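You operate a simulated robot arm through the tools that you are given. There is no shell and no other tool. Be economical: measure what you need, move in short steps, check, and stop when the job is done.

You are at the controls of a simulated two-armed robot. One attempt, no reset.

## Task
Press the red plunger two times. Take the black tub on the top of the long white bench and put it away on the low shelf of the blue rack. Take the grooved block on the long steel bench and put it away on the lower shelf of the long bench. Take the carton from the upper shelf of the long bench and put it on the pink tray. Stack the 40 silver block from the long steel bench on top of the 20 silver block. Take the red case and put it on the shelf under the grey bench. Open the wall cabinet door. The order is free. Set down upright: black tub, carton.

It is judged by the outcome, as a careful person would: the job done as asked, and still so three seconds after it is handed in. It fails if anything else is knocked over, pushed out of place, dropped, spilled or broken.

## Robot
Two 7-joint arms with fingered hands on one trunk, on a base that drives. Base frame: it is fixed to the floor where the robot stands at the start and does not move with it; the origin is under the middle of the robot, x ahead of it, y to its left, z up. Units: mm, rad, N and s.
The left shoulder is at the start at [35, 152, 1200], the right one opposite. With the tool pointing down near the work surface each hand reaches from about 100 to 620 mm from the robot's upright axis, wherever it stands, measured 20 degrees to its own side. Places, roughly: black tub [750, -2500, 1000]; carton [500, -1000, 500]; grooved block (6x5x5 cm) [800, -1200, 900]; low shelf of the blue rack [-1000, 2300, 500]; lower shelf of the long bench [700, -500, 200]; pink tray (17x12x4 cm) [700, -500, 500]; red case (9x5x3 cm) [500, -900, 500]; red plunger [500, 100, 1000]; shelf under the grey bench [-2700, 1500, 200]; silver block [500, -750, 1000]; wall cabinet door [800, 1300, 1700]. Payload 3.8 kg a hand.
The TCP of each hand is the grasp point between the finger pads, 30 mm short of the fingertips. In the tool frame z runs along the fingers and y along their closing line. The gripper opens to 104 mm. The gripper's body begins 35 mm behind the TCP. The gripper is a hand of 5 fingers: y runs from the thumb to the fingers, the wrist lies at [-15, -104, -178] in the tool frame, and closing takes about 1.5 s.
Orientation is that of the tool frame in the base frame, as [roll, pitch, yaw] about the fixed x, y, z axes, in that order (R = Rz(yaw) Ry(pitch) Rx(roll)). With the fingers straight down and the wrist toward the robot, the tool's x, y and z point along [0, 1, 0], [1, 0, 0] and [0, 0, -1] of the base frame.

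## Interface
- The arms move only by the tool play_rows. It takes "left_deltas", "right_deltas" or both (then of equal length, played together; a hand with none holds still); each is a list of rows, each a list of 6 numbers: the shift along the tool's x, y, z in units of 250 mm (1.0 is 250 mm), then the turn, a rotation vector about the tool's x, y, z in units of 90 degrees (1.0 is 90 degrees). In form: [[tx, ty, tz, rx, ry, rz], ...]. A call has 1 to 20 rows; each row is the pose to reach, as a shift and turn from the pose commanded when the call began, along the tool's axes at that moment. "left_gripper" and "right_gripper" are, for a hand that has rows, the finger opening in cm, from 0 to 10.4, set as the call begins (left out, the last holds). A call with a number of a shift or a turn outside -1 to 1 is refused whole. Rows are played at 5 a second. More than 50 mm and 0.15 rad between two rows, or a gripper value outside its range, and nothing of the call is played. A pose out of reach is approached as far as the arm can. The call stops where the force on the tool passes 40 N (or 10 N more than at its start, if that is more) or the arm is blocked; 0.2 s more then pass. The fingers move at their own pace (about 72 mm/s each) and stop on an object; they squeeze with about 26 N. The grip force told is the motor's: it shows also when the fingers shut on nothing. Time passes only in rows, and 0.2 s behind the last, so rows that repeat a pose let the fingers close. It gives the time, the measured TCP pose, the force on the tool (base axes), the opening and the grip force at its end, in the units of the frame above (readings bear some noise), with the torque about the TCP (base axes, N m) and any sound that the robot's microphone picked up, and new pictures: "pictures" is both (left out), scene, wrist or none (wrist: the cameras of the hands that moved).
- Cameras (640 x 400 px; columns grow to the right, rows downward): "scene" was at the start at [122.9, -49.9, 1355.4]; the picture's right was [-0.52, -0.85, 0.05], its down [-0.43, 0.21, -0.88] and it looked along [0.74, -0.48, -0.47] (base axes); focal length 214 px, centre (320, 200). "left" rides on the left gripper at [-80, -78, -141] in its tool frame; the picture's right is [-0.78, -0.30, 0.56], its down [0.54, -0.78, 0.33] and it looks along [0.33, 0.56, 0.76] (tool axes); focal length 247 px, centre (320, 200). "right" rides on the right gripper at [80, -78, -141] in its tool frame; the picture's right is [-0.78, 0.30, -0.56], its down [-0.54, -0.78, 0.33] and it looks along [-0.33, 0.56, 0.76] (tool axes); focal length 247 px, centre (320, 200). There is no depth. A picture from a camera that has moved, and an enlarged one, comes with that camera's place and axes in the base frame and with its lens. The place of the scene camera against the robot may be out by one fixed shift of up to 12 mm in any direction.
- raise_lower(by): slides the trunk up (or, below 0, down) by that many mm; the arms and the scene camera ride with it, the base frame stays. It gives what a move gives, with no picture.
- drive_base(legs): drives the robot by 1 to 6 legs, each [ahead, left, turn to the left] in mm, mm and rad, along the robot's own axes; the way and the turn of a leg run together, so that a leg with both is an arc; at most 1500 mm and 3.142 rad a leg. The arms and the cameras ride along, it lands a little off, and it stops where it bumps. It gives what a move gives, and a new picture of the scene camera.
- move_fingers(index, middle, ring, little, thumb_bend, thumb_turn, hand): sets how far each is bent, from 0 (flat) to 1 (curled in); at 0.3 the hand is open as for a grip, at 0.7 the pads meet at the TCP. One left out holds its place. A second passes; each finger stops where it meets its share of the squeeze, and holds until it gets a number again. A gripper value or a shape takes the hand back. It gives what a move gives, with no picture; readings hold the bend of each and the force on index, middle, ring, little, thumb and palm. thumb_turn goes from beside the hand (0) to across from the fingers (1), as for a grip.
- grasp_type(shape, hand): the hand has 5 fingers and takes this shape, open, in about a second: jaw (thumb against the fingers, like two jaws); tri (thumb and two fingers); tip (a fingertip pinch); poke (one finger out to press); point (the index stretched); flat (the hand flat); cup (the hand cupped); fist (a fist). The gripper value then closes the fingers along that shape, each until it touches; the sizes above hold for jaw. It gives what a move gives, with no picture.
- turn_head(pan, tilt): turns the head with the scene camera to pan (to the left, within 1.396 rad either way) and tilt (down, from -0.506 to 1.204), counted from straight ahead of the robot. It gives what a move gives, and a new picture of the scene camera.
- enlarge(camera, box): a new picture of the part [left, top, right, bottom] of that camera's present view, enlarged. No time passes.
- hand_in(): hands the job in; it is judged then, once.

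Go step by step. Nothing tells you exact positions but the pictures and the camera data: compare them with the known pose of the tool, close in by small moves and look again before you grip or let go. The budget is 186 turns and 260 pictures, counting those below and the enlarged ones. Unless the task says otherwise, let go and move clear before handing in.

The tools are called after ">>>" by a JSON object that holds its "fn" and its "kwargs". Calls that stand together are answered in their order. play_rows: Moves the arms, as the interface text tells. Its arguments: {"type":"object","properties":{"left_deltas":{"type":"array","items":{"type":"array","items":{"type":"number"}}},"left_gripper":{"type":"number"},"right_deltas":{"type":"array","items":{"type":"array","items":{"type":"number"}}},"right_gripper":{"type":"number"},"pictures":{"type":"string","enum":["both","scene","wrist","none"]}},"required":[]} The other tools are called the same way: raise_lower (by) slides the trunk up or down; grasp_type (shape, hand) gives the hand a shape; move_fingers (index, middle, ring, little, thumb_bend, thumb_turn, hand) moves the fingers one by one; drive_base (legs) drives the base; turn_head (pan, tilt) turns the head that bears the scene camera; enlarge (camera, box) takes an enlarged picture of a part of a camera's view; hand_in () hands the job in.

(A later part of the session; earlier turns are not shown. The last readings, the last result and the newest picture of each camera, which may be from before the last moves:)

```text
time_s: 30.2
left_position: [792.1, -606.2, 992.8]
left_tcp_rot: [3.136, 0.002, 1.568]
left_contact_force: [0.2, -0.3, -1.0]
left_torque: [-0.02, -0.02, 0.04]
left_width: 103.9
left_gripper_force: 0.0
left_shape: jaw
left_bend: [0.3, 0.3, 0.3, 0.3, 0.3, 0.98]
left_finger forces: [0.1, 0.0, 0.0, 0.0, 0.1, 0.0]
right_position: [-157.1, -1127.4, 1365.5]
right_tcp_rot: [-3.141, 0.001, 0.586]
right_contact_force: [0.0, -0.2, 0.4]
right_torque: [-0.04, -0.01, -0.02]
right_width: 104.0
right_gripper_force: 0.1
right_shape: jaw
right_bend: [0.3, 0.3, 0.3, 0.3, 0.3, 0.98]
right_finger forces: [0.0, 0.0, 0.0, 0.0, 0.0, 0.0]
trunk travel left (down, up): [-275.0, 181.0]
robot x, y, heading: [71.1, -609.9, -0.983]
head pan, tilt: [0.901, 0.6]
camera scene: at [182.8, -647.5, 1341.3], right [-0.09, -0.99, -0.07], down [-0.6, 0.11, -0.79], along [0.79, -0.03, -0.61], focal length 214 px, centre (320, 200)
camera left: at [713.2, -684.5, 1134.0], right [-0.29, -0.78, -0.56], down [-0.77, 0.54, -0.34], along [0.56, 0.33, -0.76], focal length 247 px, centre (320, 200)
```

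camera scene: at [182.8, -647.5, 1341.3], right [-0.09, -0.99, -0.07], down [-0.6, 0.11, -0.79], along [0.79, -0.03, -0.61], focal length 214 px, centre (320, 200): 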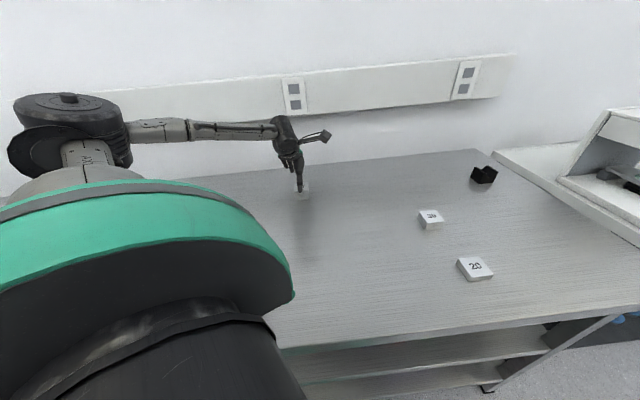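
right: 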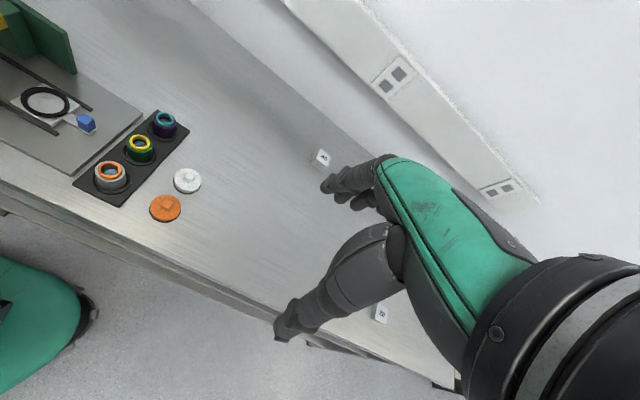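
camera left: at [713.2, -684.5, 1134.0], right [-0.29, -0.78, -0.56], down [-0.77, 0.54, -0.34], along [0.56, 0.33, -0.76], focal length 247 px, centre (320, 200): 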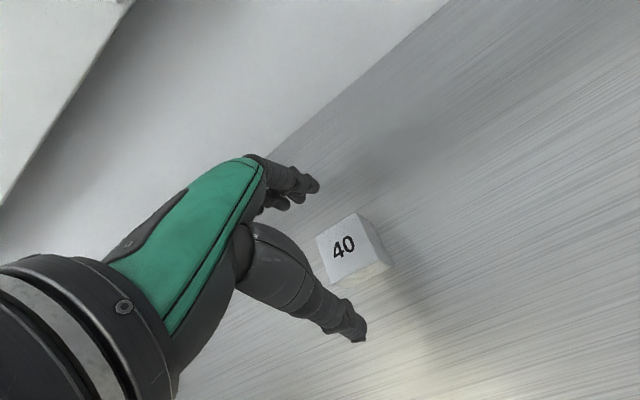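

Centred over the block. Descend and close.

>>> {"fn": "play_rows", "kwargs": {"left_deltas": [[0, 0.01, 0.07, 0, 0, 0], [0, 0.01, 0.14, 0, 0, 0], [0, 0.01, 0.2, 0, 0, 0], [0, 0.01, 0.2, 0, 0, 0]], "pictures": "wrist"}}

>>> {"fn": "play_rows", "kwargs": {"left_deltas": [[0, 0, 0, 0, 0, 0], [0, 0, 0, 0, 0, 0], [0, 0, 0, 0, 0, 0], [0, 0, 0, 0, 0, 0], [0, 0, 0, 0, 0, 0], [0, 0, 0, 0, 0, 0], [0, 0, 0, 0, 0, 0], [0, 0, 0, 0, 0, 0]], "left_gripper": 0, "pictures": "wrist"}}

```text
time_s: 31.2
left_position: [794.9, -608.0, 943.6]
left_tcp_rot: [3.135, 0.002, 1.567]
left_contact_force: [0.7, -1.2, 0.3]
left_torque: [-0.01, -0.04, 0.01]
left_width: 104.0
left_gripper_force: 0.0
left_shape: jaw
left_bend: [0.3, 0.3, 0.3, 0.3, 0.3, 0.98]
left_finger forces: [0.0, 0.1, 0.1, 0.0, 0.0, 0.1]
right_position: [-154.6, -1129.0, 1368.2]
right_tcp_rot: [-3.141, -0.001, 0.587]
right_contact_force: [-0.6, -0.6, 0.7]
right_torque: [-0.01, 0.01, 0.0]
right_width: 103.9
right_gripper_force: 0.1
right_shape: jaw
right_bend: [0.3, 0.3, 0.3, 0.3, 0.3, 0.98]
right_finger forces: [0.0, 0.1, 0.0, 0.1, 0.0, 0.0]
trunk travel left (down, up): [-275.0, 181.0]
robot x, y, heading: [70.0, -603.4, -0.987]
head pan, tilt: [0.901, 0.6]
camera left: at [716.7, -686.2, 1083.6], right [-0.29, -0.78, -0.56], down [-0.77, 0.54, -0.34], along [0.56, 0.33, -0.76], focal length 247 px, centre (320, 200)
```

left: 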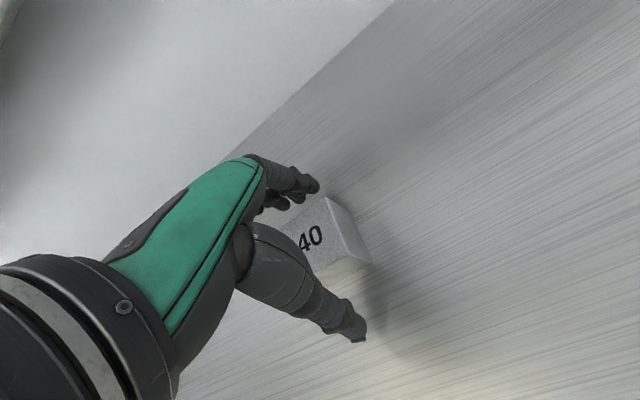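

```text
time_s: 33.0
left_position: [795.2, -607.8, 941.8]
left_tcp_rot: [3.137, 0.003, 1.568]
left_contact_force: [0.1, 0.3, -1.0]
left_torque: [0.02, 0.0, -0.02]
left_width: 44.2
left_gripper_force: 25.7
left_shape: jaw
left_bend: [0.74, 0.48, 0.45, 0.47, 0.72, 1.0]
left_finger forces: [13.0, 6.9, 2.9, 0.1, 23.2, 0.0]
right_position: [-155.3, -1127.1, 1366.9]
right_tcp_rot: [-3.14, 0.0, 0.587]
right_contact_force: [0.4, 0.1, 0.5]
right_torque: [-0.01, -0.01, -0.03]
right_width: 104.0
right_gripper_force: 0.0
right_shape: jaw
right_bend: [0.3, 0.3, 0.3, 0.3, 0.3, 0.98]
right_finger forces: [0.0, 0.0, 0.0, 0.1, 0.0, 0.1]
trunk travel left (down, up): [-275.0, 181.0]
robot x, y, heading: [73.3, -609.0, -0.984]
head pan, tilt: [0.901, 0.6]
camera left: at [716.9, -686.3, 1083.6], right [-0.3, -0.78, -0.56], down [-0.77, 0.54, -0.34], along [0.56, 0.33, -0.76], focal length 247 px, centre (320, 200)
```

left: 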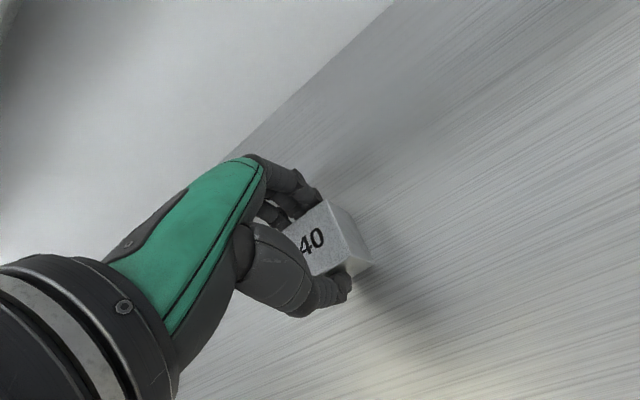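

Gripped at 44 mm. Lift and look.

>>> {"fn": "play_rows", "kwargs": {"left_deltas": [[0, 0, -0.06, 0, 0, 0], [0, 0, -0.2, 0, 0, 0], [0, 0, -0.4, 0, 0, 0], [0, 0, -0.4, 0, 0, 0]]}}

>>> {"fn": "enlarge", "kwargs": {"camera": "left", "box": [200, 120, 440, 320]}}

>>> {"fn": "enlarge", "kwargs": {"camera": "scene", "box": [240, 100, 520, 300]}}

```text
time_s: 34.0
left_position: [796.3, -607.5, 1040.3]
left_tcp_rot: [3.137, 0.002, 1.568]
left_contact_force: [0.8, 0.5, -2.3]
left_torque: [0.01, 0.01, 0.02]
left_width: 44.4
left_gripper_force: 25.5
left_shape: jaw
left_bend: [0.74, 0.48, 0.45, 0.47, 0.72, 1.0]
left_finger forces: [13.2, 6.8, 3.0, 0.0, 23.2, 0.0]
right_position: [-154.2, -1128.1, 1367.6]
right_tcp_rot: [-3.139, 0.001, 0.585]
right_contact_force: [0.1, -0.2, -0.6]
right_torque: [-0.03, 0.03, 0.04]
right_width: 103.8
right_gripper_force: 0.0
right_shape: jaw
right_bend: [0.3, 0.3, 0.3, 0.3, 0.3, 0.98]
right_finger forces: [0.0, 0.0, 0.0, 0.0, 0.0, 0.0]
trunk travel left (down, up): [-275.0, 181.0]
robot x, y, heading: [69.7, -605.6, -0.985]
head pan, tilt: [0.901, 0.6]
camera scene: at [184.8, -647.8, 1341.0], right [-0.09, -0.99, -0.07], down [-0.6, 0.11, -0.79], along [0.79, -0.03, -0.61], focal length 214 px, centre (320, 200)
camera left: at [717.4, -686.9, 1182.6], right [-0.3, -0.78, -0.56], down [-0.77, 0.54, -0.34], along [0.56, 0.33, -0.76], focal length 247 px, centre (320, 200)
```

scene: 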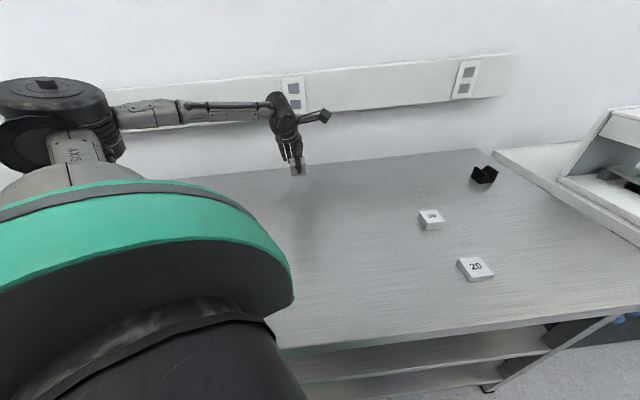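
left: 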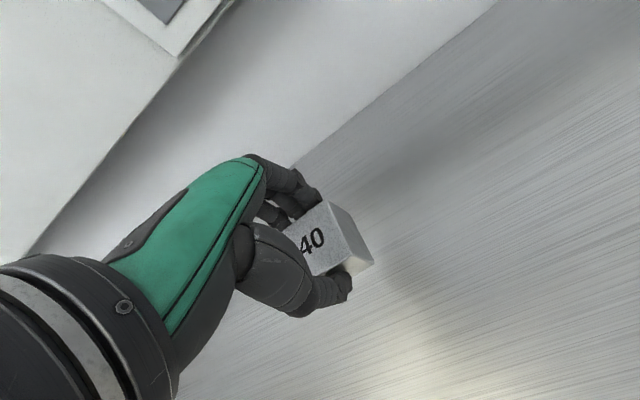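

```text
2.00 times, centred on (320, 220) of left
camera zoom: at [717.4, -686.9, 1182.6], right [-0.3, -0.78, -0.56], down [-0.77, 0.54, -0.34], along [0.56, 0.33, -0.76], focal length 494 px, centre (320, 160)
```

zoom: 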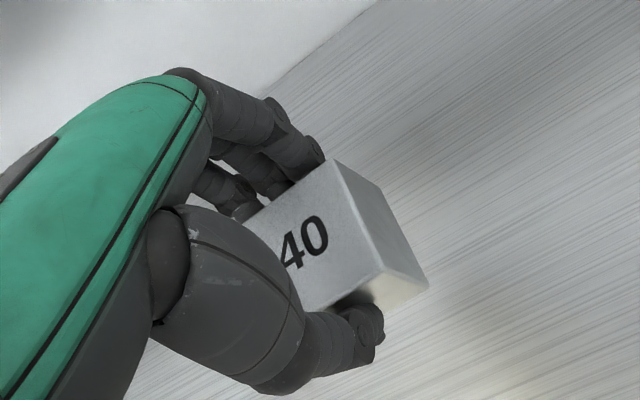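

```text
2.00 times, centred on (380, 200) of scene
camera zoom: at [184.8, -647.8, 1341.0], right [-0.09, -0.99, -0.07], down [-0.6, 0.11, -0.79], along [0.79, -0.03, -0.61], focal length 429 px, centre (200, 200)
```

zoom: 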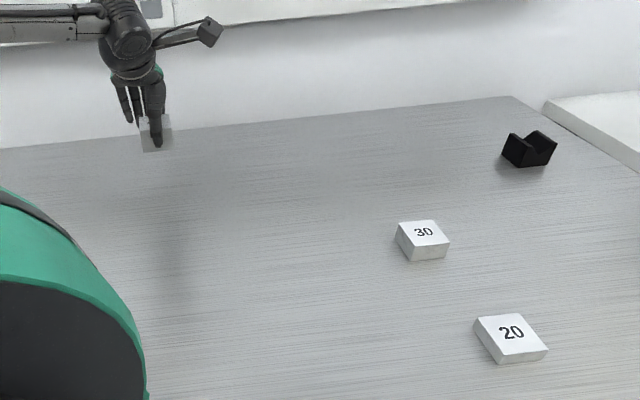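

Good grip. The 20 block is at about [427, -971]; I'll carry the 40 block there at height, in two stages.

>>> {"fn": "play_rows", "kwargs": {"left_deltas": [[-0.12, -0.12, -0.04, 0, 0, 0], [-0.24, -0.24, -0.08, 0, 0, 0], [-0.36, -0.36, -0.08, 0, 0, 0], [-0.48, -0.48, -0.08, 0, 0, 0], [-0.6, -0.6, -0.08, 0, 0, 0], [-0.72, -0.72, -0.08, 0, 0, 0]], "pictures": "none"}}

>>> {"fn": "play_rows", "kwargs": {"left_deltas": [[-0.12, -0.12, 0, 0, 0, 0], [-0.24, -0.24, 0, 0, 0, 0], [-0.36, -0.36, 0, 0, 0, 0], [-0.48, -0.48, 0, 0, 0, 0], [-0.6, -0.6, 0, 0, 0, 0], [-0.62, -0.66, 0, 0, 0, 0], [-0.62, -0.66, 0, 0, 0, 0]]}}

```text
time_s: 35.4
left_position: [616.1, -787.8, 1064.1]
left_tcp_rot: [3.134, -0.001, 1.568]
left_contact_force: [-0.4, -0.1, -2.6]
left_torque: [0.0, -0.05, 0.04]
left_width: 44.6
left_gripper_force: 26.2
left_shape: jaw
left_bend: [0.74, 0.48, 0.46, 0.47, 0.72, 1.0]
left_finger forces: [13.1, 6.9, 3.2, 0.0, 23.2, 0.0]
right_position: [-155.3, -1130.2, 1365.7]
right_tcp_rot: [-3.139, -0.002, 0.589]
right_contact_force: [-0.2, 0.9, 0.5]
right_torque: [0.0, 0.03, 0.0]
right_width: 103.8
right_gripper_force: 0.1
right_shape: jaw
right_bend: [0.3, 0.3, 0.3, 0.3, 0.3, 0.98]
right_finger forces: [0.0, 0.1, 0.0, 0.0, 0.0, 0.0]
trunk travel left (down, up): [-275.0, 181.0]
robot x, y, heading: [72.5, -606.5, -0.99]
head pan, tilt: [0.901, 0.6]
```

```text
time_s: 37.0
left_position: [451.2, -941.3, 1061.2]
left_tcp_rot: [3.136, 0.002, 1.567]
left_contact_force: [0.2, 0.9, -3.2]
left_torque: [0.01, -0.02, 0.01]
left_width: 44.1
left_gripper_force: 25.7
left_shape: jaw
left_bend: [0.74, 0.48, 0.46, 0.47, 0.72, 1.0]
left_finger forces: [13.3, 6.8, 3.0, 0.0, 23.2, 0.0]
right_position: [-154.9, -1128.2, 1368.0]
right_tcp_rot: [-3.141, 0.001, 0.587]
right_contact_force: [-0.1, 0.2, -0.8]
right_torque: [-0.02, -0.04, -0.02]
right_width: 104.0
right_gripper_force: 0.0
right_shape: jaw
right_bend: [0.3, 0.3, 0.3, 0.3, 0.3, 0.98]
right_finger forces: [0.1, 0.0, 0.1, 0.0, 0.0, 0.0]
trunk travel left (down, up): [-275.0, 181.0]
robot x, y, heading: [71.1, -607.0, -0.985]
head pan, tilt: [0.901, 0.6]
camera scene: at [184.2, -647.9, 1341.1], right [-0.09, -0.99, -0.07], down [-0.6, 0.11, -0.79], along [0.79, -0.03, -0.61], focal length 214 px, centre (320, 200)
camera left: at [371.9, -1020.2, 1202.1], right [-0.29, -0.78, -0.56], down [-0.77, 0.54, -0.34], along [0.56, 0.33, -0.76], focal length 247 px, centre (320, 200)
```

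scene: 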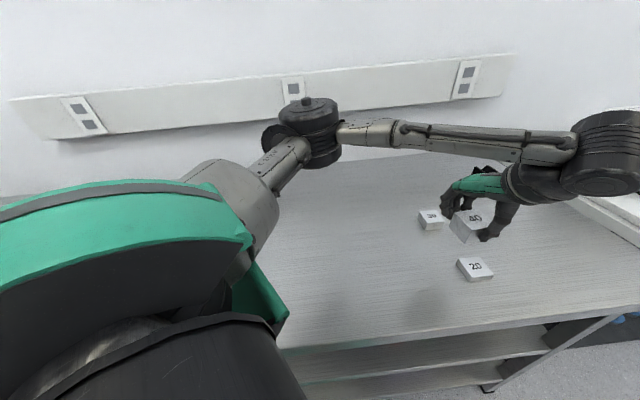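
left: 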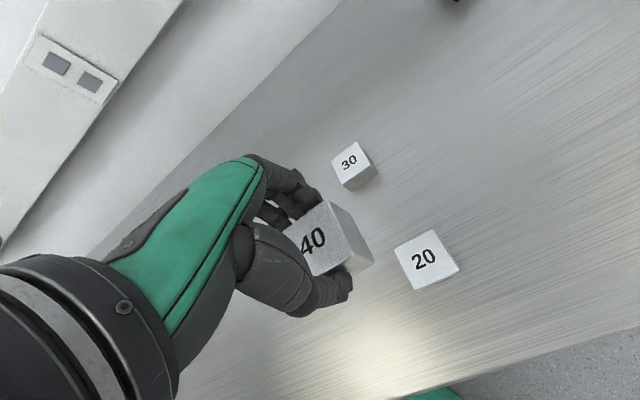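

>>> {"fn": "enlarge", "kwargs": {"camera": "left", "box": [300, 180, 480, 320]}}

>>> {"fn": "enlarge", "kwargs": {"camera": "scene", "box": [420, 180, 540, 300]}}

```text
2.86 times, centred on (390, 250) of left
camera zoom: at [371.9, -1020.2, 1202.1], right [-0.29, -0.78, -0.56], down [-0.77, 0.54, -0.34], along [0.56, 0.33, -0.76], focal length 706 px, centre (120, 57)
```

zoom: 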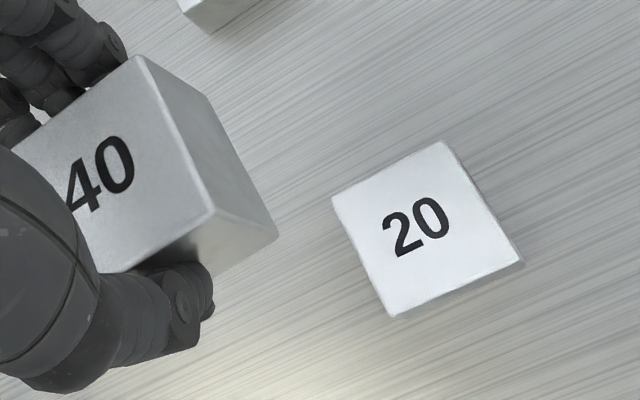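

```text
3.33 times, centred on (480, 240) of scene
camera zoom: at [184.2, -647.9, 1341.1], right [-0.09, -0.99, -0.07], down [-0.6, 0.11, -0.79], along [0.79, -0.03, -0.61], focal length 715 px, centre (-213, 67)
```

zoom: 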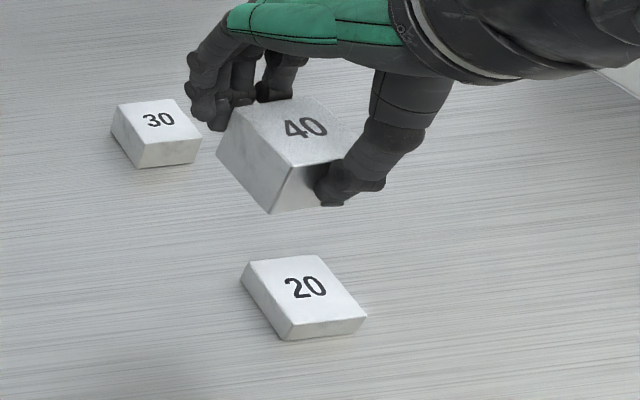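

The 20 block is a 47 mm axis-aligned square at [437, -987]; the held block's centre is at [448, -943]. I'll shift over and lower to just above it.

>>> {"fn": "play_rows", "kwargs": {"left_deltas": [[-0.09, -0.023, 0, 0, 0, 0], [-0.175, -0.046, 0, 0, 0, 0], [-0.175, -0.046, 0.12, 0, 0, 0], [-0.175, -0.046, 0.24, 0, 0, 0], [-0.175, -0.046, 0.34, 0, 0, 0], [-0.175, -0.046, 0.34, 0, 0, 0]]}}

>>> {"fn": "enlarge", "kwargs": {"camera": "left", "box": [240, 160, 480, 320]}}

>>> {"fn": "enlarge", "kwargs": {"camera": "scene", "box": [420, 200, 540, 300]}}

```text
time_s: 38.4
left_position: [439.2, -983.6, 974.6]
left_tcp_rot: [3.136, 0.002, 1.568]
left_contact_force: [-0.3, 0.0, -2.8]
left_torque: [0.02, 0.02, 0.0]
left_width: 44.2
left_gripper_force: 25.8
left_shape: jaw
left_bend: [0.74, 0.48, 0.46, 0.47, 0.72, 1.0]
left_finger forces: [13.3, 6.9, 3.0, 0.1, 23.2, 0.0]
right_position: [-155.4, -1128.3, 1365.7]
right_tcp_rot: [-3.141, -0.002, 0.585]
right_contact_force: [0.0, 0.4, 0.0]
right_torque: [0.0, 0.0, 0.01]
right_width: 104.1
right_gripper_force: 0.0
right_shape: jaw
right_bend: [0.3, 0.3, 0.3, 0.3, 0.3, 0.98]
right_finger forces: [0.0, 0.0, 0.0, 0.0, 0.0, 0.0]
trunk travel left (down, up): [-275.0, 181.0]
robot x, y, heading: [73.1, -605.8, -0.981]
head pan, tilt: [0.901, 0.6]
camera scene: at [184.0, -647.9, 1341.1], right [-0.09, -0.99, -0.07], down [-0.6, 0.11, -0.79], along [0.79, -0.03, -0.61], focal length 214 px, centre (320, 200)
camera left: at [360.4, -1063.0, 1116.8], right [-0.3, -0.78, -0.56], down [-0.77, 0.54, -0.34], along [0.56, 0.33, -0.76], focal length 247 px, centre (320, 200)
```

scene: 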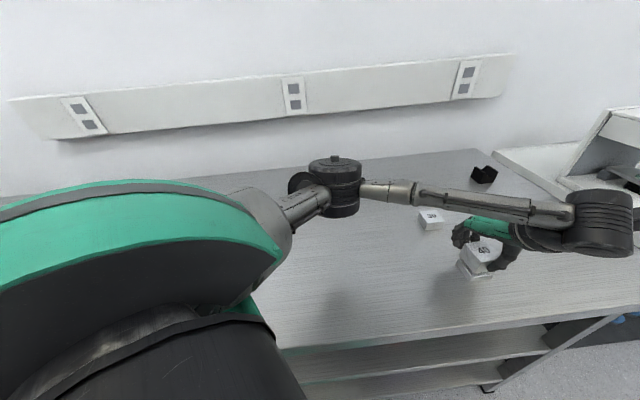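
left: 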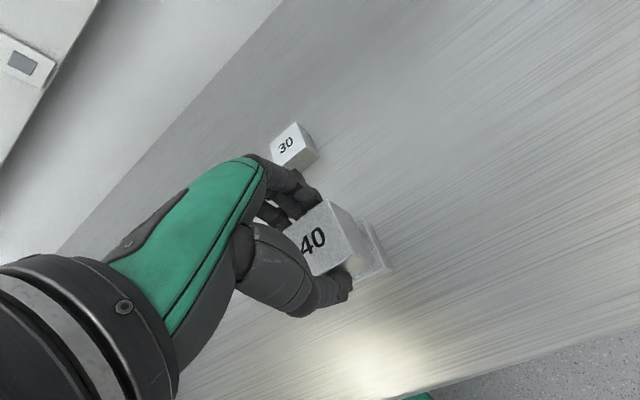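

```text
2.50 times, centred on (360, 240) of left
camera zoom: at [360.4, -1063.0, 1116.8], right [-0.3, -0.78, -0.56], down [-0.77, 0.54, -0.34], along [0.56, 0.33, -0.76], focal length 617 px, centre (220, 100)
```

zoom: 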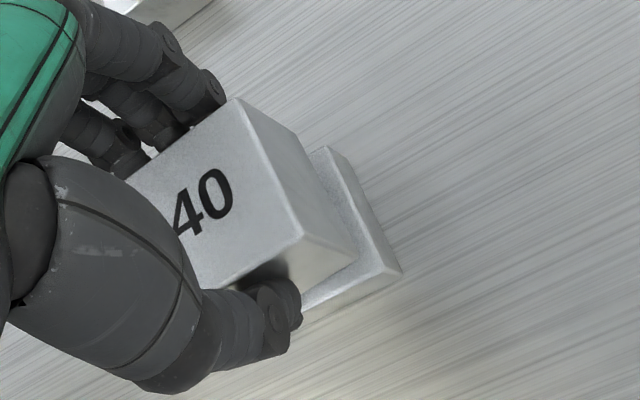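

```text
4.00 times, centred on (480, 250) of scene
camera zoom: at [184.0, -647.9, 1341.1], right [-0.09, -0.99, -0.07], down [-0.6, 0.11, -0.79], along [0.79, -0.03, -0.61], focal length 858 px, centre (-320, 0)
```

zoom: 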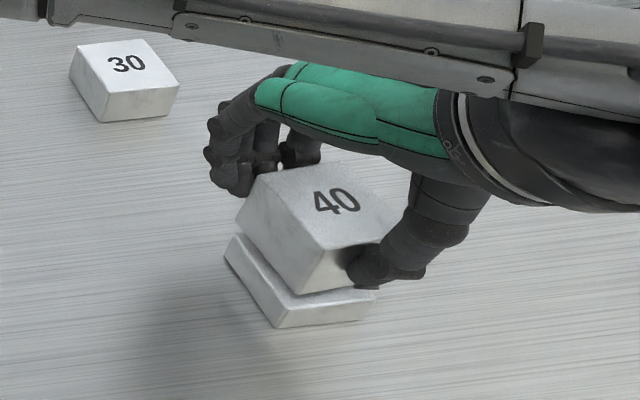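

Nearly aligned. A small correction of (-2.5, -4), then lower in fine steps.

>>> {"fn": "play_rows", "kwargs": {"left_deltas": [[-0.016, -0.01, 0, 0, 0, 0], [-0.016, -0.01, 0.016, 0, 0, 0], [-0.016, -0.01, 0.032, 0, 0, 0], [-0.016, -0.01, 0.04, 0, 0, 0], [-0.016, -0.01, 0.04, 0, 0, 0]], "pictures": "none"}}

>>> {"fn": "enlarge", "kwargs": {"camera": "scene", "box": [440, 220, 520, 300]}}

```text
time_s: 39.6
left_position: [437.2, -989.4, 967.1]
left_tcp_rot: [3.136, 0.002, 1.567]
left_contact_force: [-0.1, 0.6, -2.5]
left_torque: [-0.02, -0.02, 0.03]
left_width: 43.8
left_gripper_force: 26.2
left_shape: jaw
left_bend: [0.74, 0.48, 0.46, 0.47, 0.72, 1.0]
left_finger forces: [13.4, 6.9, 3.1, 0.0, 23.2, 0.1]
right_position: [-156.1, -1128.0, 1367.5]
right_tcp_rot: [-3.14, -0.001, 0.586]
right_contact_force: [0.2, 0.1, 0.3]
right_torque: [0.0, -0.02, -0.03]
right_width: 103.9
right_gripper_force: 0.1
right_shape: jaw
right_bend: [0.3, 0.3, 0.3, 0.3, 0.3, 0.98]
right_finger forces: [0.1, 0.0, 0.1, 0.1, 0.1, 0.0]
trunk travel left (down, up): [-275.0, 181.0]
robot x, y, heading: [65.7, -611.9, -0.983]
head pan, tilt: [0.901, 0.6]
```

```text
5.00 times, centred on (480, 260) of scene
camera zoom: at [184.0, -648.1, 1341.1], right [-0.09, -0.99, -0.07], down [-0.6, 0.11, -0.79], along [0.79, -0.03, -0.61], focal length 1072 px, centre (-480, -100)
```

zoom: 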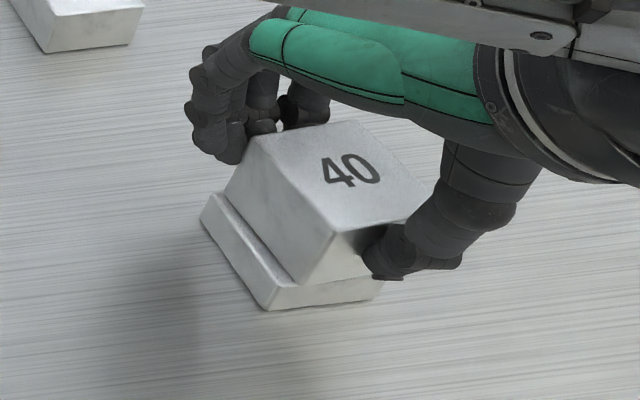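

>>> {"fn": "enlarge", "kwargs": {"camera": "left", "box": [300, 190, 420, 290]}}

```text
4.00 times, centred on (360, 240) of left
camera zoom: at [357.0, -1068.5, 1107.6], right [-0.3, -0.78, -0.56], down [-0.77, 0.54, -0.34], along [0.56, 0.33, -0.76], focal length 988 px, centre (160, 40)
```

zoom: 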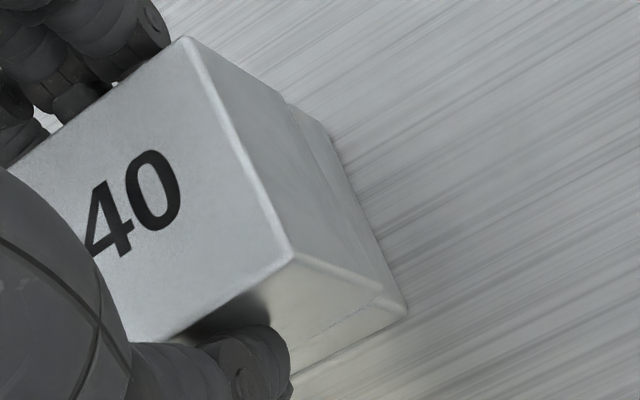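

The 40 overhangs slightly toward -y. I'll shift back +6 mm in y and lower until it touches.

>>> {"fn": "play_rows", "kwargs": {"left_deltas": [[0.024, 0, 0, 0, 0, 0], [0.024, 0, 0.008, 0, 0, 0], [0.024, 0, 0.016, 0, 0, 0], [0.024, 0, 0.02, 0, 0, 0], [0.024, 0, 0.024, 0, 0, 0], [0.024, 0, 0.024, 0, 0, 0]], "pictures": "none"}}

>>> {"fn": "enlarge", "kwargs": {"camera": "scene", "box": [440, 220, 520, 300]}}

>>> {"fn": "enlarge", "kwargs": {"camera": "left", "box": [300, 190, 420, 290]}}

```text
time_s: 41.0
left_position: [436.2, -983.3, 962.4]
left_tcp_rot: [3.135, 0.002, 1.568]
left_contact_force: [0.3, 0.9, 7.1]
left_torque: [0.01, 0.05, -0.01]
left_width: 44.5
left_gripper_force: 25.9
left_shape: jaw
left_bend: [0.74, 0.48, 0.46, 0.47, 0.72, 1.0]
left_finger forces: [13.4, 7.1, 3.3, 0.0, 24.3, 0.0]
right_position: [-154.9, -1127.3, 1366.4]
right_tcp_rot: [-3.141, -0.001, 0.586]
right_contact_force: [0.2, -0.5, -0.1]
right_torque: [-0.02, -0.03, -0.01]
right_width: 103.8
right_gripper_force: 0.0
right_shape: jaw
right_bend: [0.3, 0.3, 0.3, 0.3, 0.3, 0.98]
right_finger forces: [0.0, 0.0, 0.0, 0.0, 0.0, 0.0]
trunk travel left (down, up): [-275.0, 181.0]
robot x, y, heading: [63.8, -608.1, -0.981]
head pan, tilt: [0.901, 0.6]
```

```text
5.00 times, centred on (480, 260) of scene
camera zoom: at [183.1, -647.4, 1341.3], right [-0.09, -0.99, -0.07], down [-0.6, 0.11, -0.79], along [0.79, -0.03, -0.61], focal length 1072 px, centre (-480, -100)
```

zoom: 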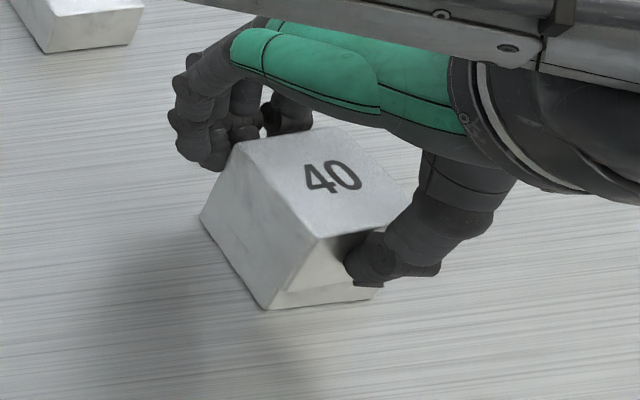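

```text
4.00 times, centred on (360, 240) of left
camera zoom: at [357.0, -1062.3, 1103.5], right [-0.29, -0.78, -0.56], down [-0.77, 0.54, -0.34], along [0.56, 0.33, -0.76], focal length 988 px, centre (160, 40)
```

zoom: 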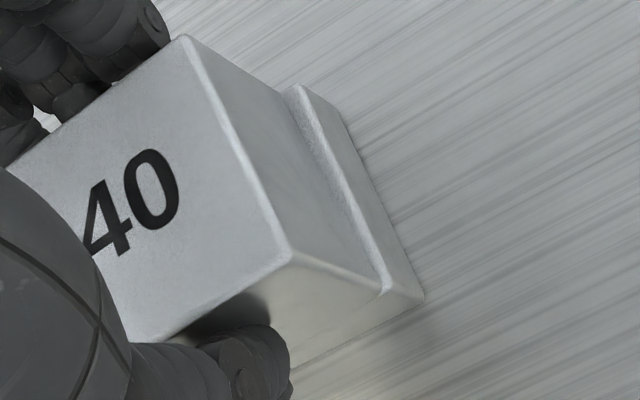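

The stack is seated within a few mm with light contact. Release and rise.

>>> {"fn": "play_rows", "kwargs": {"left_deltas": [[0, 0, 0, 0, 0, 0], [0, 0, 0, 0, 0, 0], [0, 0, 0, 0, 0, 0], [0, 0, 0, 0, 0, 0]], "left_gripper": 10.4, "pictures": "none"}}

>>> {"fn": "play_rows", "kwargs": {"left_deltas": [[0, 0, -0.06, 0, 0, 0], [0, 0, -0.15, 0, 0, 0], [0, 0, -0.3, 0, 0, 0], [0, 0, -0.45, 0, 0, 0], [0, 0, -0.6, 0, 0, 0]]}}

```text
time_s: 42.0
left_position: [437.8, -984.6, 960.8]
left_tcp_rot: [3.136, 0.002, 1.567]
left_contact_force: [0.3, -0.1, -0.2]
left_torque: [0.0, 0.01, 0.0]
left_width: 103.5
left_gripper_force: 0.0
left_shape: jaw
left_bend: [0.3, 0.3, 0.3, 0.3, 0.3, 0.98]
left_finger forces: [0.0, 0.0, 0.0, 0.0, 0.0, 0.1]
right_position: [-156.2, -1128.6, 1366.7]
right_tcp_rot: [3.141, 0.0, 0.586]
right_contact_force: [0.9, 0.3, 0.3]
right_torque: [0.03, -0.01, -0.02]
right_width: 103.9
right_gripper_force: 0.1
right_shape: jaw
right_bend: [0.3, 0.3, 0.3, 0.3, 0.3, 0.98]
right_finger forces: [0.1, 0.1, 0.0, 0.1, 0.1, 0.0]
trunk travel left (down, up): [-275.0, 181.0]
robot x, y, heading: [69.7, -606.6, -0.98]
head pan, tilt: [0.901, 0.6]
```

```text
time_s: 43.2
left_position: [433.6, -983.7, 1111.2]
left_tcp_rot: [3.135, 0.001, 1.568]
left_contact_force: [-0.3, -0.1, 0.2]
left_torque: [0.01, -0.01, -0.02]
left_width: 103.8
left_gripper_force: 0.1
left_shape: jaw
left_bend: [0.3, 0.3, 0.3, 0.3, 0.3, 0.98]
left_finger forces: [0.0, 0.1, 0.0, 0.1, 0.0, 0.0]
right_position: [-156.0, -1127.3, 1367.6]
right_tcp_rot: [3.141, -0.001, 0.586]
right_contact_force: [0.3, 0.1, 0.7]
right_torque: [0.01, 0.01, 0.03]
right_width: 103.8
right_gripper_force: 0.0
right_shape: jaw
right_bend: [0.3, 0.3, 0.3, 0.3, 0.3, 0.98]
right_finger forces: [0.1, 0.0, 0.0, 0.1, 0.0, 0.0]
trunk travel left (down, up): [-275.0, 181.0]
robot x, y, heading: [72.5, -608.3, -0.986]
head pan, tilt: [0.901, 0.6]
camera scene: at [183.1, -647.6, 1341.2], right [-0.09, -0.99, -0.07], down [-0.6, 0.11, -0.79], along [0.79, -0.03, -0.61], focal length 214 px, centre (320, 200)
camera left: at [355.0, -1062.5, 1252.3], right [-0.29, -0.78, -0.56], down [-0.77, 0.54, -0.34], along [0.56, 0.33, -0.76], focal length 247 px, centre (320, 200)
```

scene: 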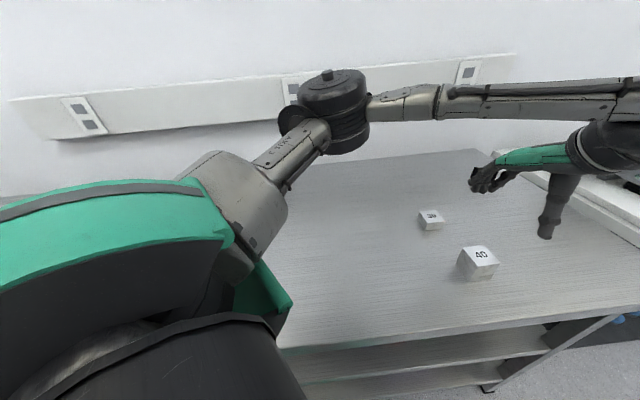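
left: 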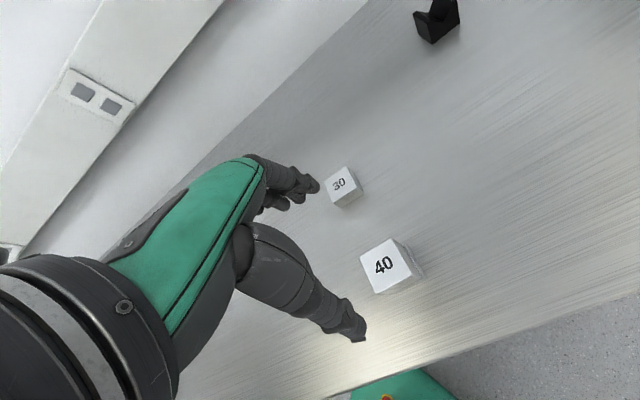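

The stack stands well. Next is the grooved block near [735, -1215]: raise the hand and drive along the bench, keeping this heading.

>>> {"fn": "play_rows", "kwargs": {"left_deltas": [[0, 0, -0.19, 0, 0, 0], [0, 0, -0.38, 0, 0, 0], [0, 0, -0.57, 0, 0, 0], [0, 0, -0.76, 0, 0, 0], [0.15, 0, -0.76, 0, 0, 0], [0.3, 0, -0.76, 0, 0, 0], [0.45, 0, -0.76, 0, 0, 0]], "pictures": "none"}}

>>> {"fn": "drive_base", "kwargs": {"legs": [[464, -356, 0]]}}

>>> {"fn": "enlarge", "kwargs": {"camera": "left", "box": [0, 0, 640, 400]}}

```text
time_s: 44.8
left_position: [435.1, -870.0, 1299.3]
left_tcp_rot: [3.136, 0.002, 1.569]
left_contact_force: [0.4, 1.0, -0.6]
left_torque: [0.0, 0.0, 0.05]
left_width: 103.5
left_gripper_force: 0.1
left_shape: jaw
left_bend: [0.3, 0.3, 0.3, 0.3, 0.3, 0.98]
left_finger forces: [0.1, 0.0, 0.0, 0.1, 0.0, 0.0]
right_position: [-156.8, -1126.7, 1368.0]
right_tcp_rot: [-3.14, 0.0, 0.586]
right_contact_force: [0.6, 0.2, -0.3]
right_torque: [-0.02, -0.01, -0.02]
right_width: 104.0
right_gripper_force: 0.0
right_shape: jaw
right_bend: [0.3, 0.3, 0.3, 0.3, 0.3, 0.98]
right_finger forces: [0.1, 0.0, 0.0, 0.0, 0.0, 0.0]
trunk travel left (down, up): [-275.0, 181.0]
robot x, y, heading: [68.4, -606.1, -0.984]
head pan, tilt: [0.901, 0.6]
```

```text
time_s: 48.1
left_position: [410.9, -1442.6, 1300.6]
left_tcp_rot: [3.134, 0.003, 1.578]
left_contact_force: [0.4, -0.4, -0.5]
left_torque: [-0.01, -0.02, -0.01]
left_width: 103.5
left_gripper_force: 0.2
left_shape: jaw
left_bend: [0.3, 0.3, 0.3, 0.3, 0.3, 0.98]
left_finger forces: [0.0, 0.0, 0.0, 0.0, 0.0, 0.0]
right_position: [-175.0, -1704.3, 1367.8]
right_tcp_rot: [3.142, 0.0, 0.596]
right_contact_force: [0.5, -0.3, 0.1]
right_torque: [0.05, 0.01, -0.01]
right_width: 104.0
right_gripper_force: 0.1
right_shape: jaw
right_bend: [0.3, 0.3, 0.3, 0.3, 0.3, 0.98]
right_finger forces: [0.1, 0.0, 0.0, 0.0, 0.0, 0.0]
trunk travel left (down, up): [-275.0, 181.0]
robot x, y, heading: [47.4, -1178.5, -0.973]
head pan, tilt: [0.901, 0.6]
camera scene: at [158.5, -1222.1, 1341.2], right [-0.08, -0.99, -0.07], down [-0.6, 0.1, -0.79], along [0.79, -0.02, -0.61], focal length 214 px, centre (320, 200)
```

scene: 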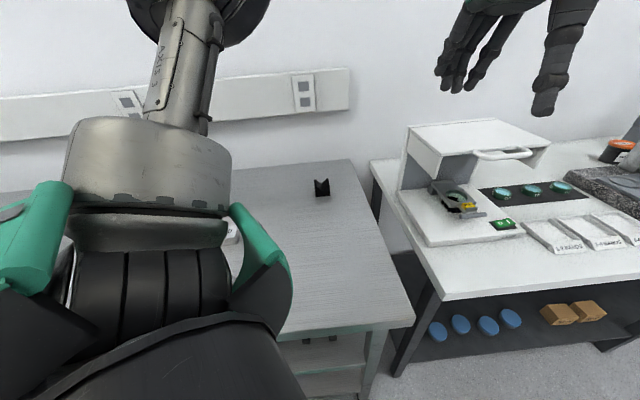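

```text
1.00 times, centred on (320, 200) of left (not enlarged: the box is as wide or as high as the picture)
camera zoom: at [333.2, -1522.1, 1440.8], right [-0.29, -0.78, -0.56], down [-0.78, 0.53, -0.34], along [0.56, 0.34, -0.76], focal length 247 px, centre (320, 200)
```

zoom: 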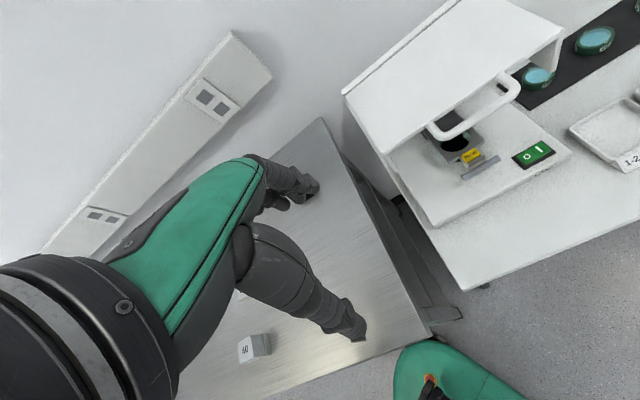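

The grooved block is near [755, -1240]. I'll bring the left hand over it, staying high first.

>>> {"fn": "play_rows", "kwargs": {"left_deltas": [[0.17, 0.06, 0, 0, 0, 0], [0.34, 0.12, 0, 0, 0, 0], [0.5, 0.2, 0, 0, 0, 0], [0.66, 0.28, 0, 0, 0, 0], [0.8, 0.38, 0, 0, 0, 0]], "pictures": "none"}}

>>> {"fn": "play_rows", "kwargs": {"left_deltas": [[0, 0.13, 0.1, 0, 0, 0], [0, 0.26, 0.2, 0, 0, 0], [0, 0.39, 0.3, 0, 0, 0], [0, 0.52, 0.4, 0, 0, 0], [0, 0.65, 0.5, 0, 0, 0], [0, 0.78, 0.6, 0, 0, 0], [0, 0.78, 0.6, 0, 0, 0]]}}

```text
time_s: 49.3
left_position: [525.8, -1302.8, 1281.0]
left_tcp_rot: [3.138, 0.003, 1.575]
left_contact_force: [-0.3, -0.3, -0.1]
left_torque: [-0.03, 0.01, 0.0]
left_width: 103.7
left_gripper_force: 0.1
left_shape: jaw
left_bend: [0.3, 0.3, 0.3, 0.3, 0.3, 0.98]
left_finger forces: [0.0, 0.1, 0.0, 0.0, 0.0, 0.1]
left hand out of reach, approached as far as the arm can: row 3, 4, 5
right_position: [-176.3, -1706.1, 1367.2]
right_tcp_rot: [3.141, 0.003, 0.596]
right_contact_force: [-0.3, -0.9, 0.8]
right_torque: [0.0, -0.02, -0.02]
right_width: 104.1
right_gripper_force: 0.0
right_shape: jaw
right_bend: [0.3, 0.3, 0.3, 0.3, 0.3, 0.98]
right_finger forces: [0.0, 0.1, 0.2, 0.0, 0.1, 0.0]
trunk travel left (down, up): [-275.0, 181.0]
robot x, y, heading: [42.6, -1181.8, -0.979]
head pan, tilt: [0.901, 0.6]
```

```text
time_s: 50.9
left_position: [718.0, -1299.4, 1132.5]
left_tcp_rot: [3.136, 0.001, 1.578]
left_contact_force: [-0.4, 0.8, -0.1]
left_torque: [0.01, 0.0, 0.02]
left_width: 103.8
left_gripper_force: 0.0
left_shape: jaw
left_bend: [0.3, 0.3, 0.3, 0.3, 0.3, 0.98]
left_finger forces: [0.1, 0.1, 0.0, 0.0, 0.0, 0.0]
right_position: [-177.8, -1705.4, 1366.7]
right_tcp_rot: [-3.141, 0.001, 0.598]
right_contact_force: [-0.4, -0.3, -0.1]
right_torque: [0.02, 0.0, 0.0]
right_width: 103.7
right_gripper_force: 0.1
right_shape: jaw
right_bend: [0.3, 0.3, 0.3, 0.3, 0.3, 0.98]
right_finger forces: [0.0, 0.0, 0.0, 0.1, 0.0, 0.1]
trunk travel left (down, up): [-275.0, 181.0]
robot x, y, heading: [44.1, -1183.9, -0.981]
head pan, tilt: [0.901, 0.6]
camera scene: at [158.1, -1222.9, 1341.2], right [-0.08, -0.99, -0.07], down [-0.6, 0.1, -0.79], along [0.79, -0.02, -0.61], focal length 214 px, centre (320, 200)
camera left: at [639.4, -1379.4, 1273.6], right [-0.29, -0.78, -0.56], down [-0.78, 0.53, -0.34], along [0.56, 0.34, -0.76], focal length 247 px, centre (320, 200)
```

scene: 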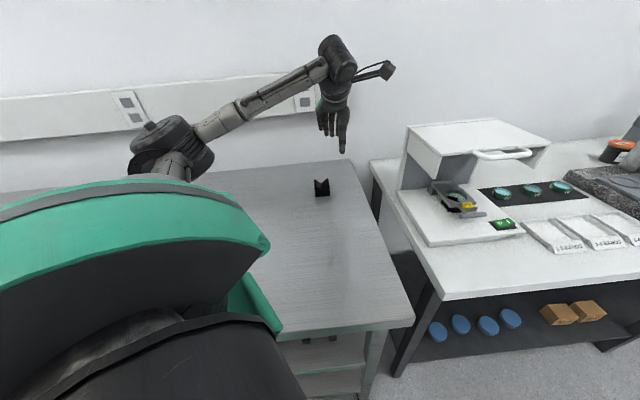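
left: 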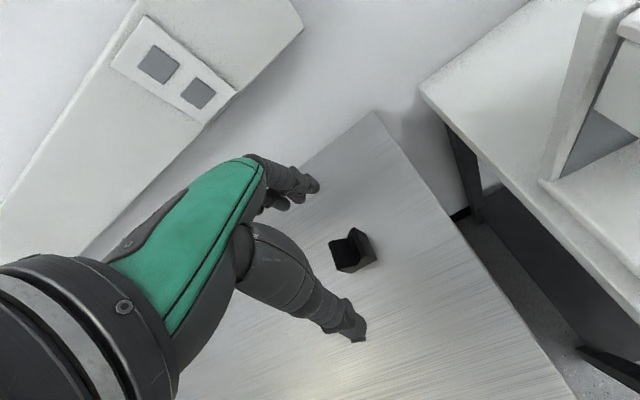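

>>> {"fn": "enlarge", "kwargs": {"camera": "left", "box": [300, 200, 420, 300]}}

>>> {"fn": "enlarge", "kwargs": {"camera": "scene", "box": [280, 140, 380, 220]}}

```text
4.00 times, centred on (360, 250) of left
camera zoom: at [639.4, -1379.4, 1273.6], right [-0.29, -0.78, -0.56], down [-0.78, 0.53, -0.34], along [0.56, 0.34, -0.76], focal length 988 px, centre (160, 0)
```

zoom: 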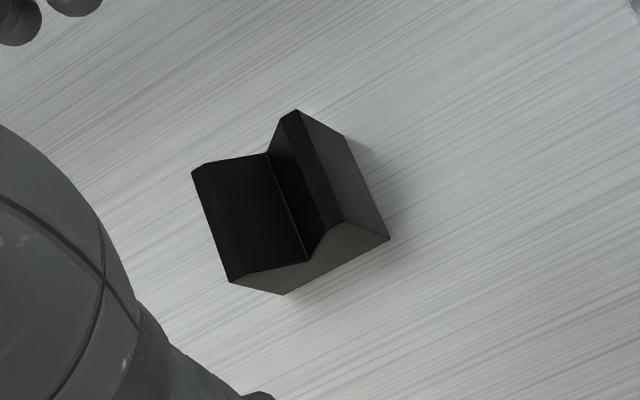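

```text
5.00 times, centred on (330, 180) of scene
camera zoom: at [158.1, -1222.9, 1341.2], right [-0.08, -0.99, -0.07], down [-0.6, 0.1, -0.79], along [0.79, -0.02, -0.61], focal length 1072 px, centre (270, 300)
```

zoom: 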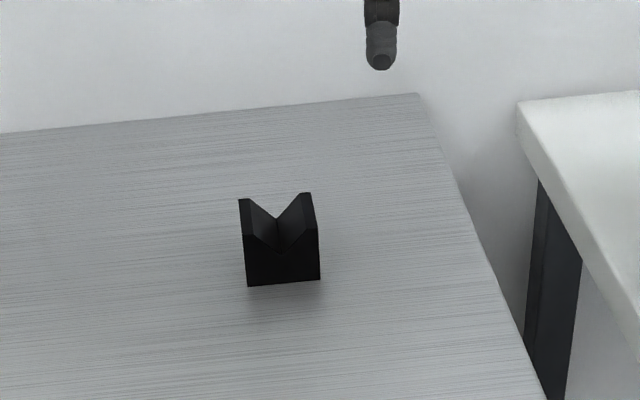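

It's a V-block, groove along x, centre [775, -1247]. I'll move over and lower to z≈985.

>>> {"fn": "play_rows", "kwargs": {"left_deltas": [[0.1, 0.115, 0, 0, 0, 0], [0.207, 0.23, 0, 0, 0, 0], [0.207, 0.23, 0.15, 0, 0, 0], [0.207, 0.23, 0.3, 0, 0, 0], [0.207, 0.23, 0.45, 0, 0, 0], [0.207, 0.23, 0.57, 0, 0, 0], [0.207, 0.23, 0.57, 0, 0, 0]]}}

```text
time_s: 52.5
left_position: [775.6, -1249.3, 989.4]
left_tcp_rot: [3.135, 0.001, 1.578]
left_contact_force: [0.2, 0.0, 0.8]
left_torque: [-0.02, -0.04, 0.02]
left_width: 104.0
left_gripper_force: 0.0
left_shape: jaw
left_bend: [0.3, 0.3, 0.3, 0.3, 0.3, 0.98]
left_finger forces: [0.0, 0.0, 0.1, 0.0, 0.0, 0.1]
right_position: [-177.1, -1706.7, 1367.0]
right_tcp_rot: [-3.141, 0.001, 0.594]
right_contact_force: [0.3, 0.1, 0.4]
right_torque: [0.02, 0.05, 0.0]
right_width: 103.8
right_gripper_force: 0.0
right_shape: jaw
right_bend: [0.3, 0.3, 0.3, 0.3, 0.3, 0.98]
right_finger forces: [0.0, 0.0, 0.0, 0.1, 0.0, 0.0]
trunk travel left (down, up): [-275.0, 181.0]
robot x, y, heading: [45.1, -1186.6, -0.974]
head pan, tilt: [0.901, 0.6]
camera scene: at [158.4, -1222.8, 1341.2], right [-0.08, -0.99, -0.07], down [-0.6, 0.1, -0.79], along [0.79, -0.02, -0.61], focal length 214 px, centre (320, 200)
camera left: at [697.3, -1329.2, 1130.9], right [-0.29, -0.78, -0.56], down [-0.78, 0.53, -0.34], along [0.56, 0.34, -0.76], focal length 247 px, centre (320, 200)
```

scene: 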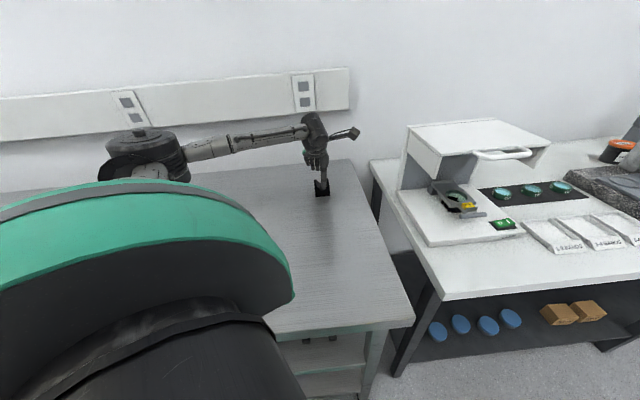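
left: 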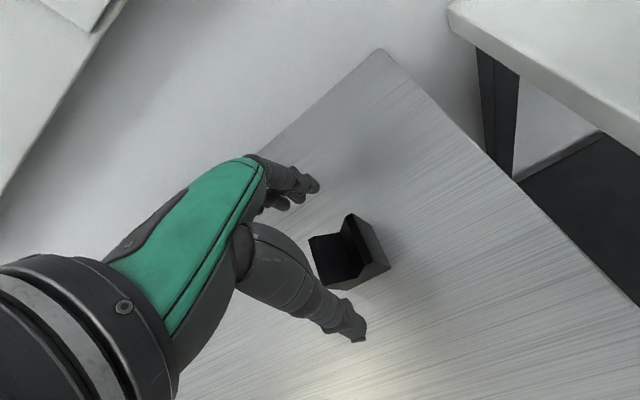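

>>> {"fn": "play_rows", "kwargs": {"left_deltas": [[0, 0, 0.07, 0, 0, 0], [0, 0, 0.14, 0, 0, 0], [0, 0, 0.19, 0, 0, 0], [0, 0, 0.19, 0, 0, 0]], "pictures": "none"}}

>>> {"fn": "play_rows", "kwargs": {"left_deltas": [[0, 0, 0, 0, 0, 0], [0, 0, 0, 0, 0, 0], [0, 0, 0, 0, 0, 0], [0, 0, 0, 0, 0, 0], [0, 0, 0, 0, 0, 0], [0, 0, 0, 0, 0, 0], [0, 0, 0, 0, 0, 0], [0, 0, 0, 0, 0, 0]], "left_gripper": 0, "pictures": "none"}}

>>> {"fn": "play_rows", "kwargs": {"left_deltas": [[0, 0, -0.06, 0, 0, 0], [0, 0, -0.2, 0, 0, 0], [0, 0, -0.4, 0, 0, 0], [0, 0, -0.4, 0, 0, 0]], "pictures": "wrist"}}

```text
time_s: 53.5
left_position: [776.1, -1248.7, 940.6]
left_tcp_rot: [3.135, 0.003, 1.578]
left_contact_force: [0.3, 0.5, 0.2]
left_torque: [0.02, -0.04, 0.0]
left_width: 103.8
left_gripper_force: 0.0
left_shape: jaw
left_bend: [0.3, 0.3, 0.3, 0.3, 0.3, 0.98]
left_finger forces: [0.1, 0.0, 0.0, 0.1, 0.1, 0.0]
right_position: [-175.8, -1706.6, 1367.2]
right_tcp_rot: [-3.141, 0.0, 0.597]
right_contact_force: [-0.5, -0.1, -0.6]
right_torque: [-0.01, 0.02, 0.0]
right_width: 104.0
right_gripper_force: 0.1
right_shape: jaw
right_bend: [0.3, 0.3, 0.3, 0.3, 0.3, 0.98]
right_finger forces: [0.1, 0.0, 0.0, 0.2, 0.1, 0.1]
trunk travel left (down, up): [-275.0, 181.0]
robot x, y, heading: [42.4, -1185.3, -0.97]
head pan, tilt: [0.901, 0.6]
```

```text
time_s: 55.3
left_position: [776.3, -1248.7, 941.7]
left_tcp_rot: [3.138, 0.002, 1.577]
left_contact_force: [0.3, 0.3, 0.4]
left_torque: [0.02, 0.02, -0.01]
left_width: 42.6
left_gripper_force: 25.9
left_shape: jaw
left_bend: [0.74, 0.48, 0.46, 0.48, 0.73, 1.0]
left_finger forces: [13.0, 6.9, 3.0, 0.1, 23.2, 0.0]
right_position: [-176.2, -1706.2, 1367.7]
right_tcp_rot: [-3.141, -0.001, 0.597]
right_contact_force: [-0.4, 0.2, -0.4]
right_torque: [-0.01, 0.0, 0.01]
right_width: 104.3
right_gripper_force: 0.1
right_shape: jaw
right_bend: [0.3, 0.3, 0.3, 0.3, 0.3, 0.98]
right_finger forces: [0.1, 0.0, 0.0, 0.0, 0.1, 0.0]
trunk travel left (down, up): [-275.0, 181.0]
robot x, y, heading: [42.6, -1186.9, -0.976]
head pan, tilt: [0.901, 0.6]
```

```text
time_s: 56.3
left_position: [777.1, -1249.5, 1041.8]
left_tcp_rot: [3.138, 0.002, 1.579]
left_contact_force: [0.6, -0.4, -3.3]
left_torque: [0.01, 0.0, -0.02]
left_width: 42.4
left_gripper_force: 25.8
left_shape: jaw
left_bend: [0.74, 0.48, 0.46, 0.48, 0.73, 1.0]
left_finger forces: [13.3, 6.9, 2.9, 0.0, 23.3, 0.0]
right_position: [-174.7, -1706.5, 1366.9]
right_tcp_rot: [-3.139, 0.0, 0.596]
right_contact_force: [0.1, 0.0, -0.5]
right_torque: [-0.03, 0.03, -0.02]
right_width: 103.7
right_gripper_force: 0.0
right_shape: jaw
right_bend: [0.3, 0.3, 0.3, 0.3, 0.3, 0.98]
right_finger forces: [0.0, 0.0, 0.1, 0.1, 0.1, 0.0]
trunk travel left (down, up): [-275.0, 181.0]
robot x, y, heading: [40.9, -1182.6, -0.976]
head pan, tilt: [0.901, 0.6]
camera left: at [698.6, -1328.5, 1183.1], right [-0.29, -0.78, -0.56], down [-0.78, 0.53, -0.34], along [0.56, 0.34, -0.76], focal length 247 px, centre (320, 200)
```

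left: 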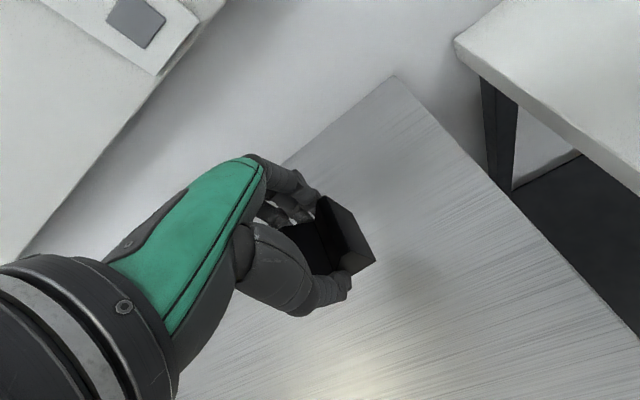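

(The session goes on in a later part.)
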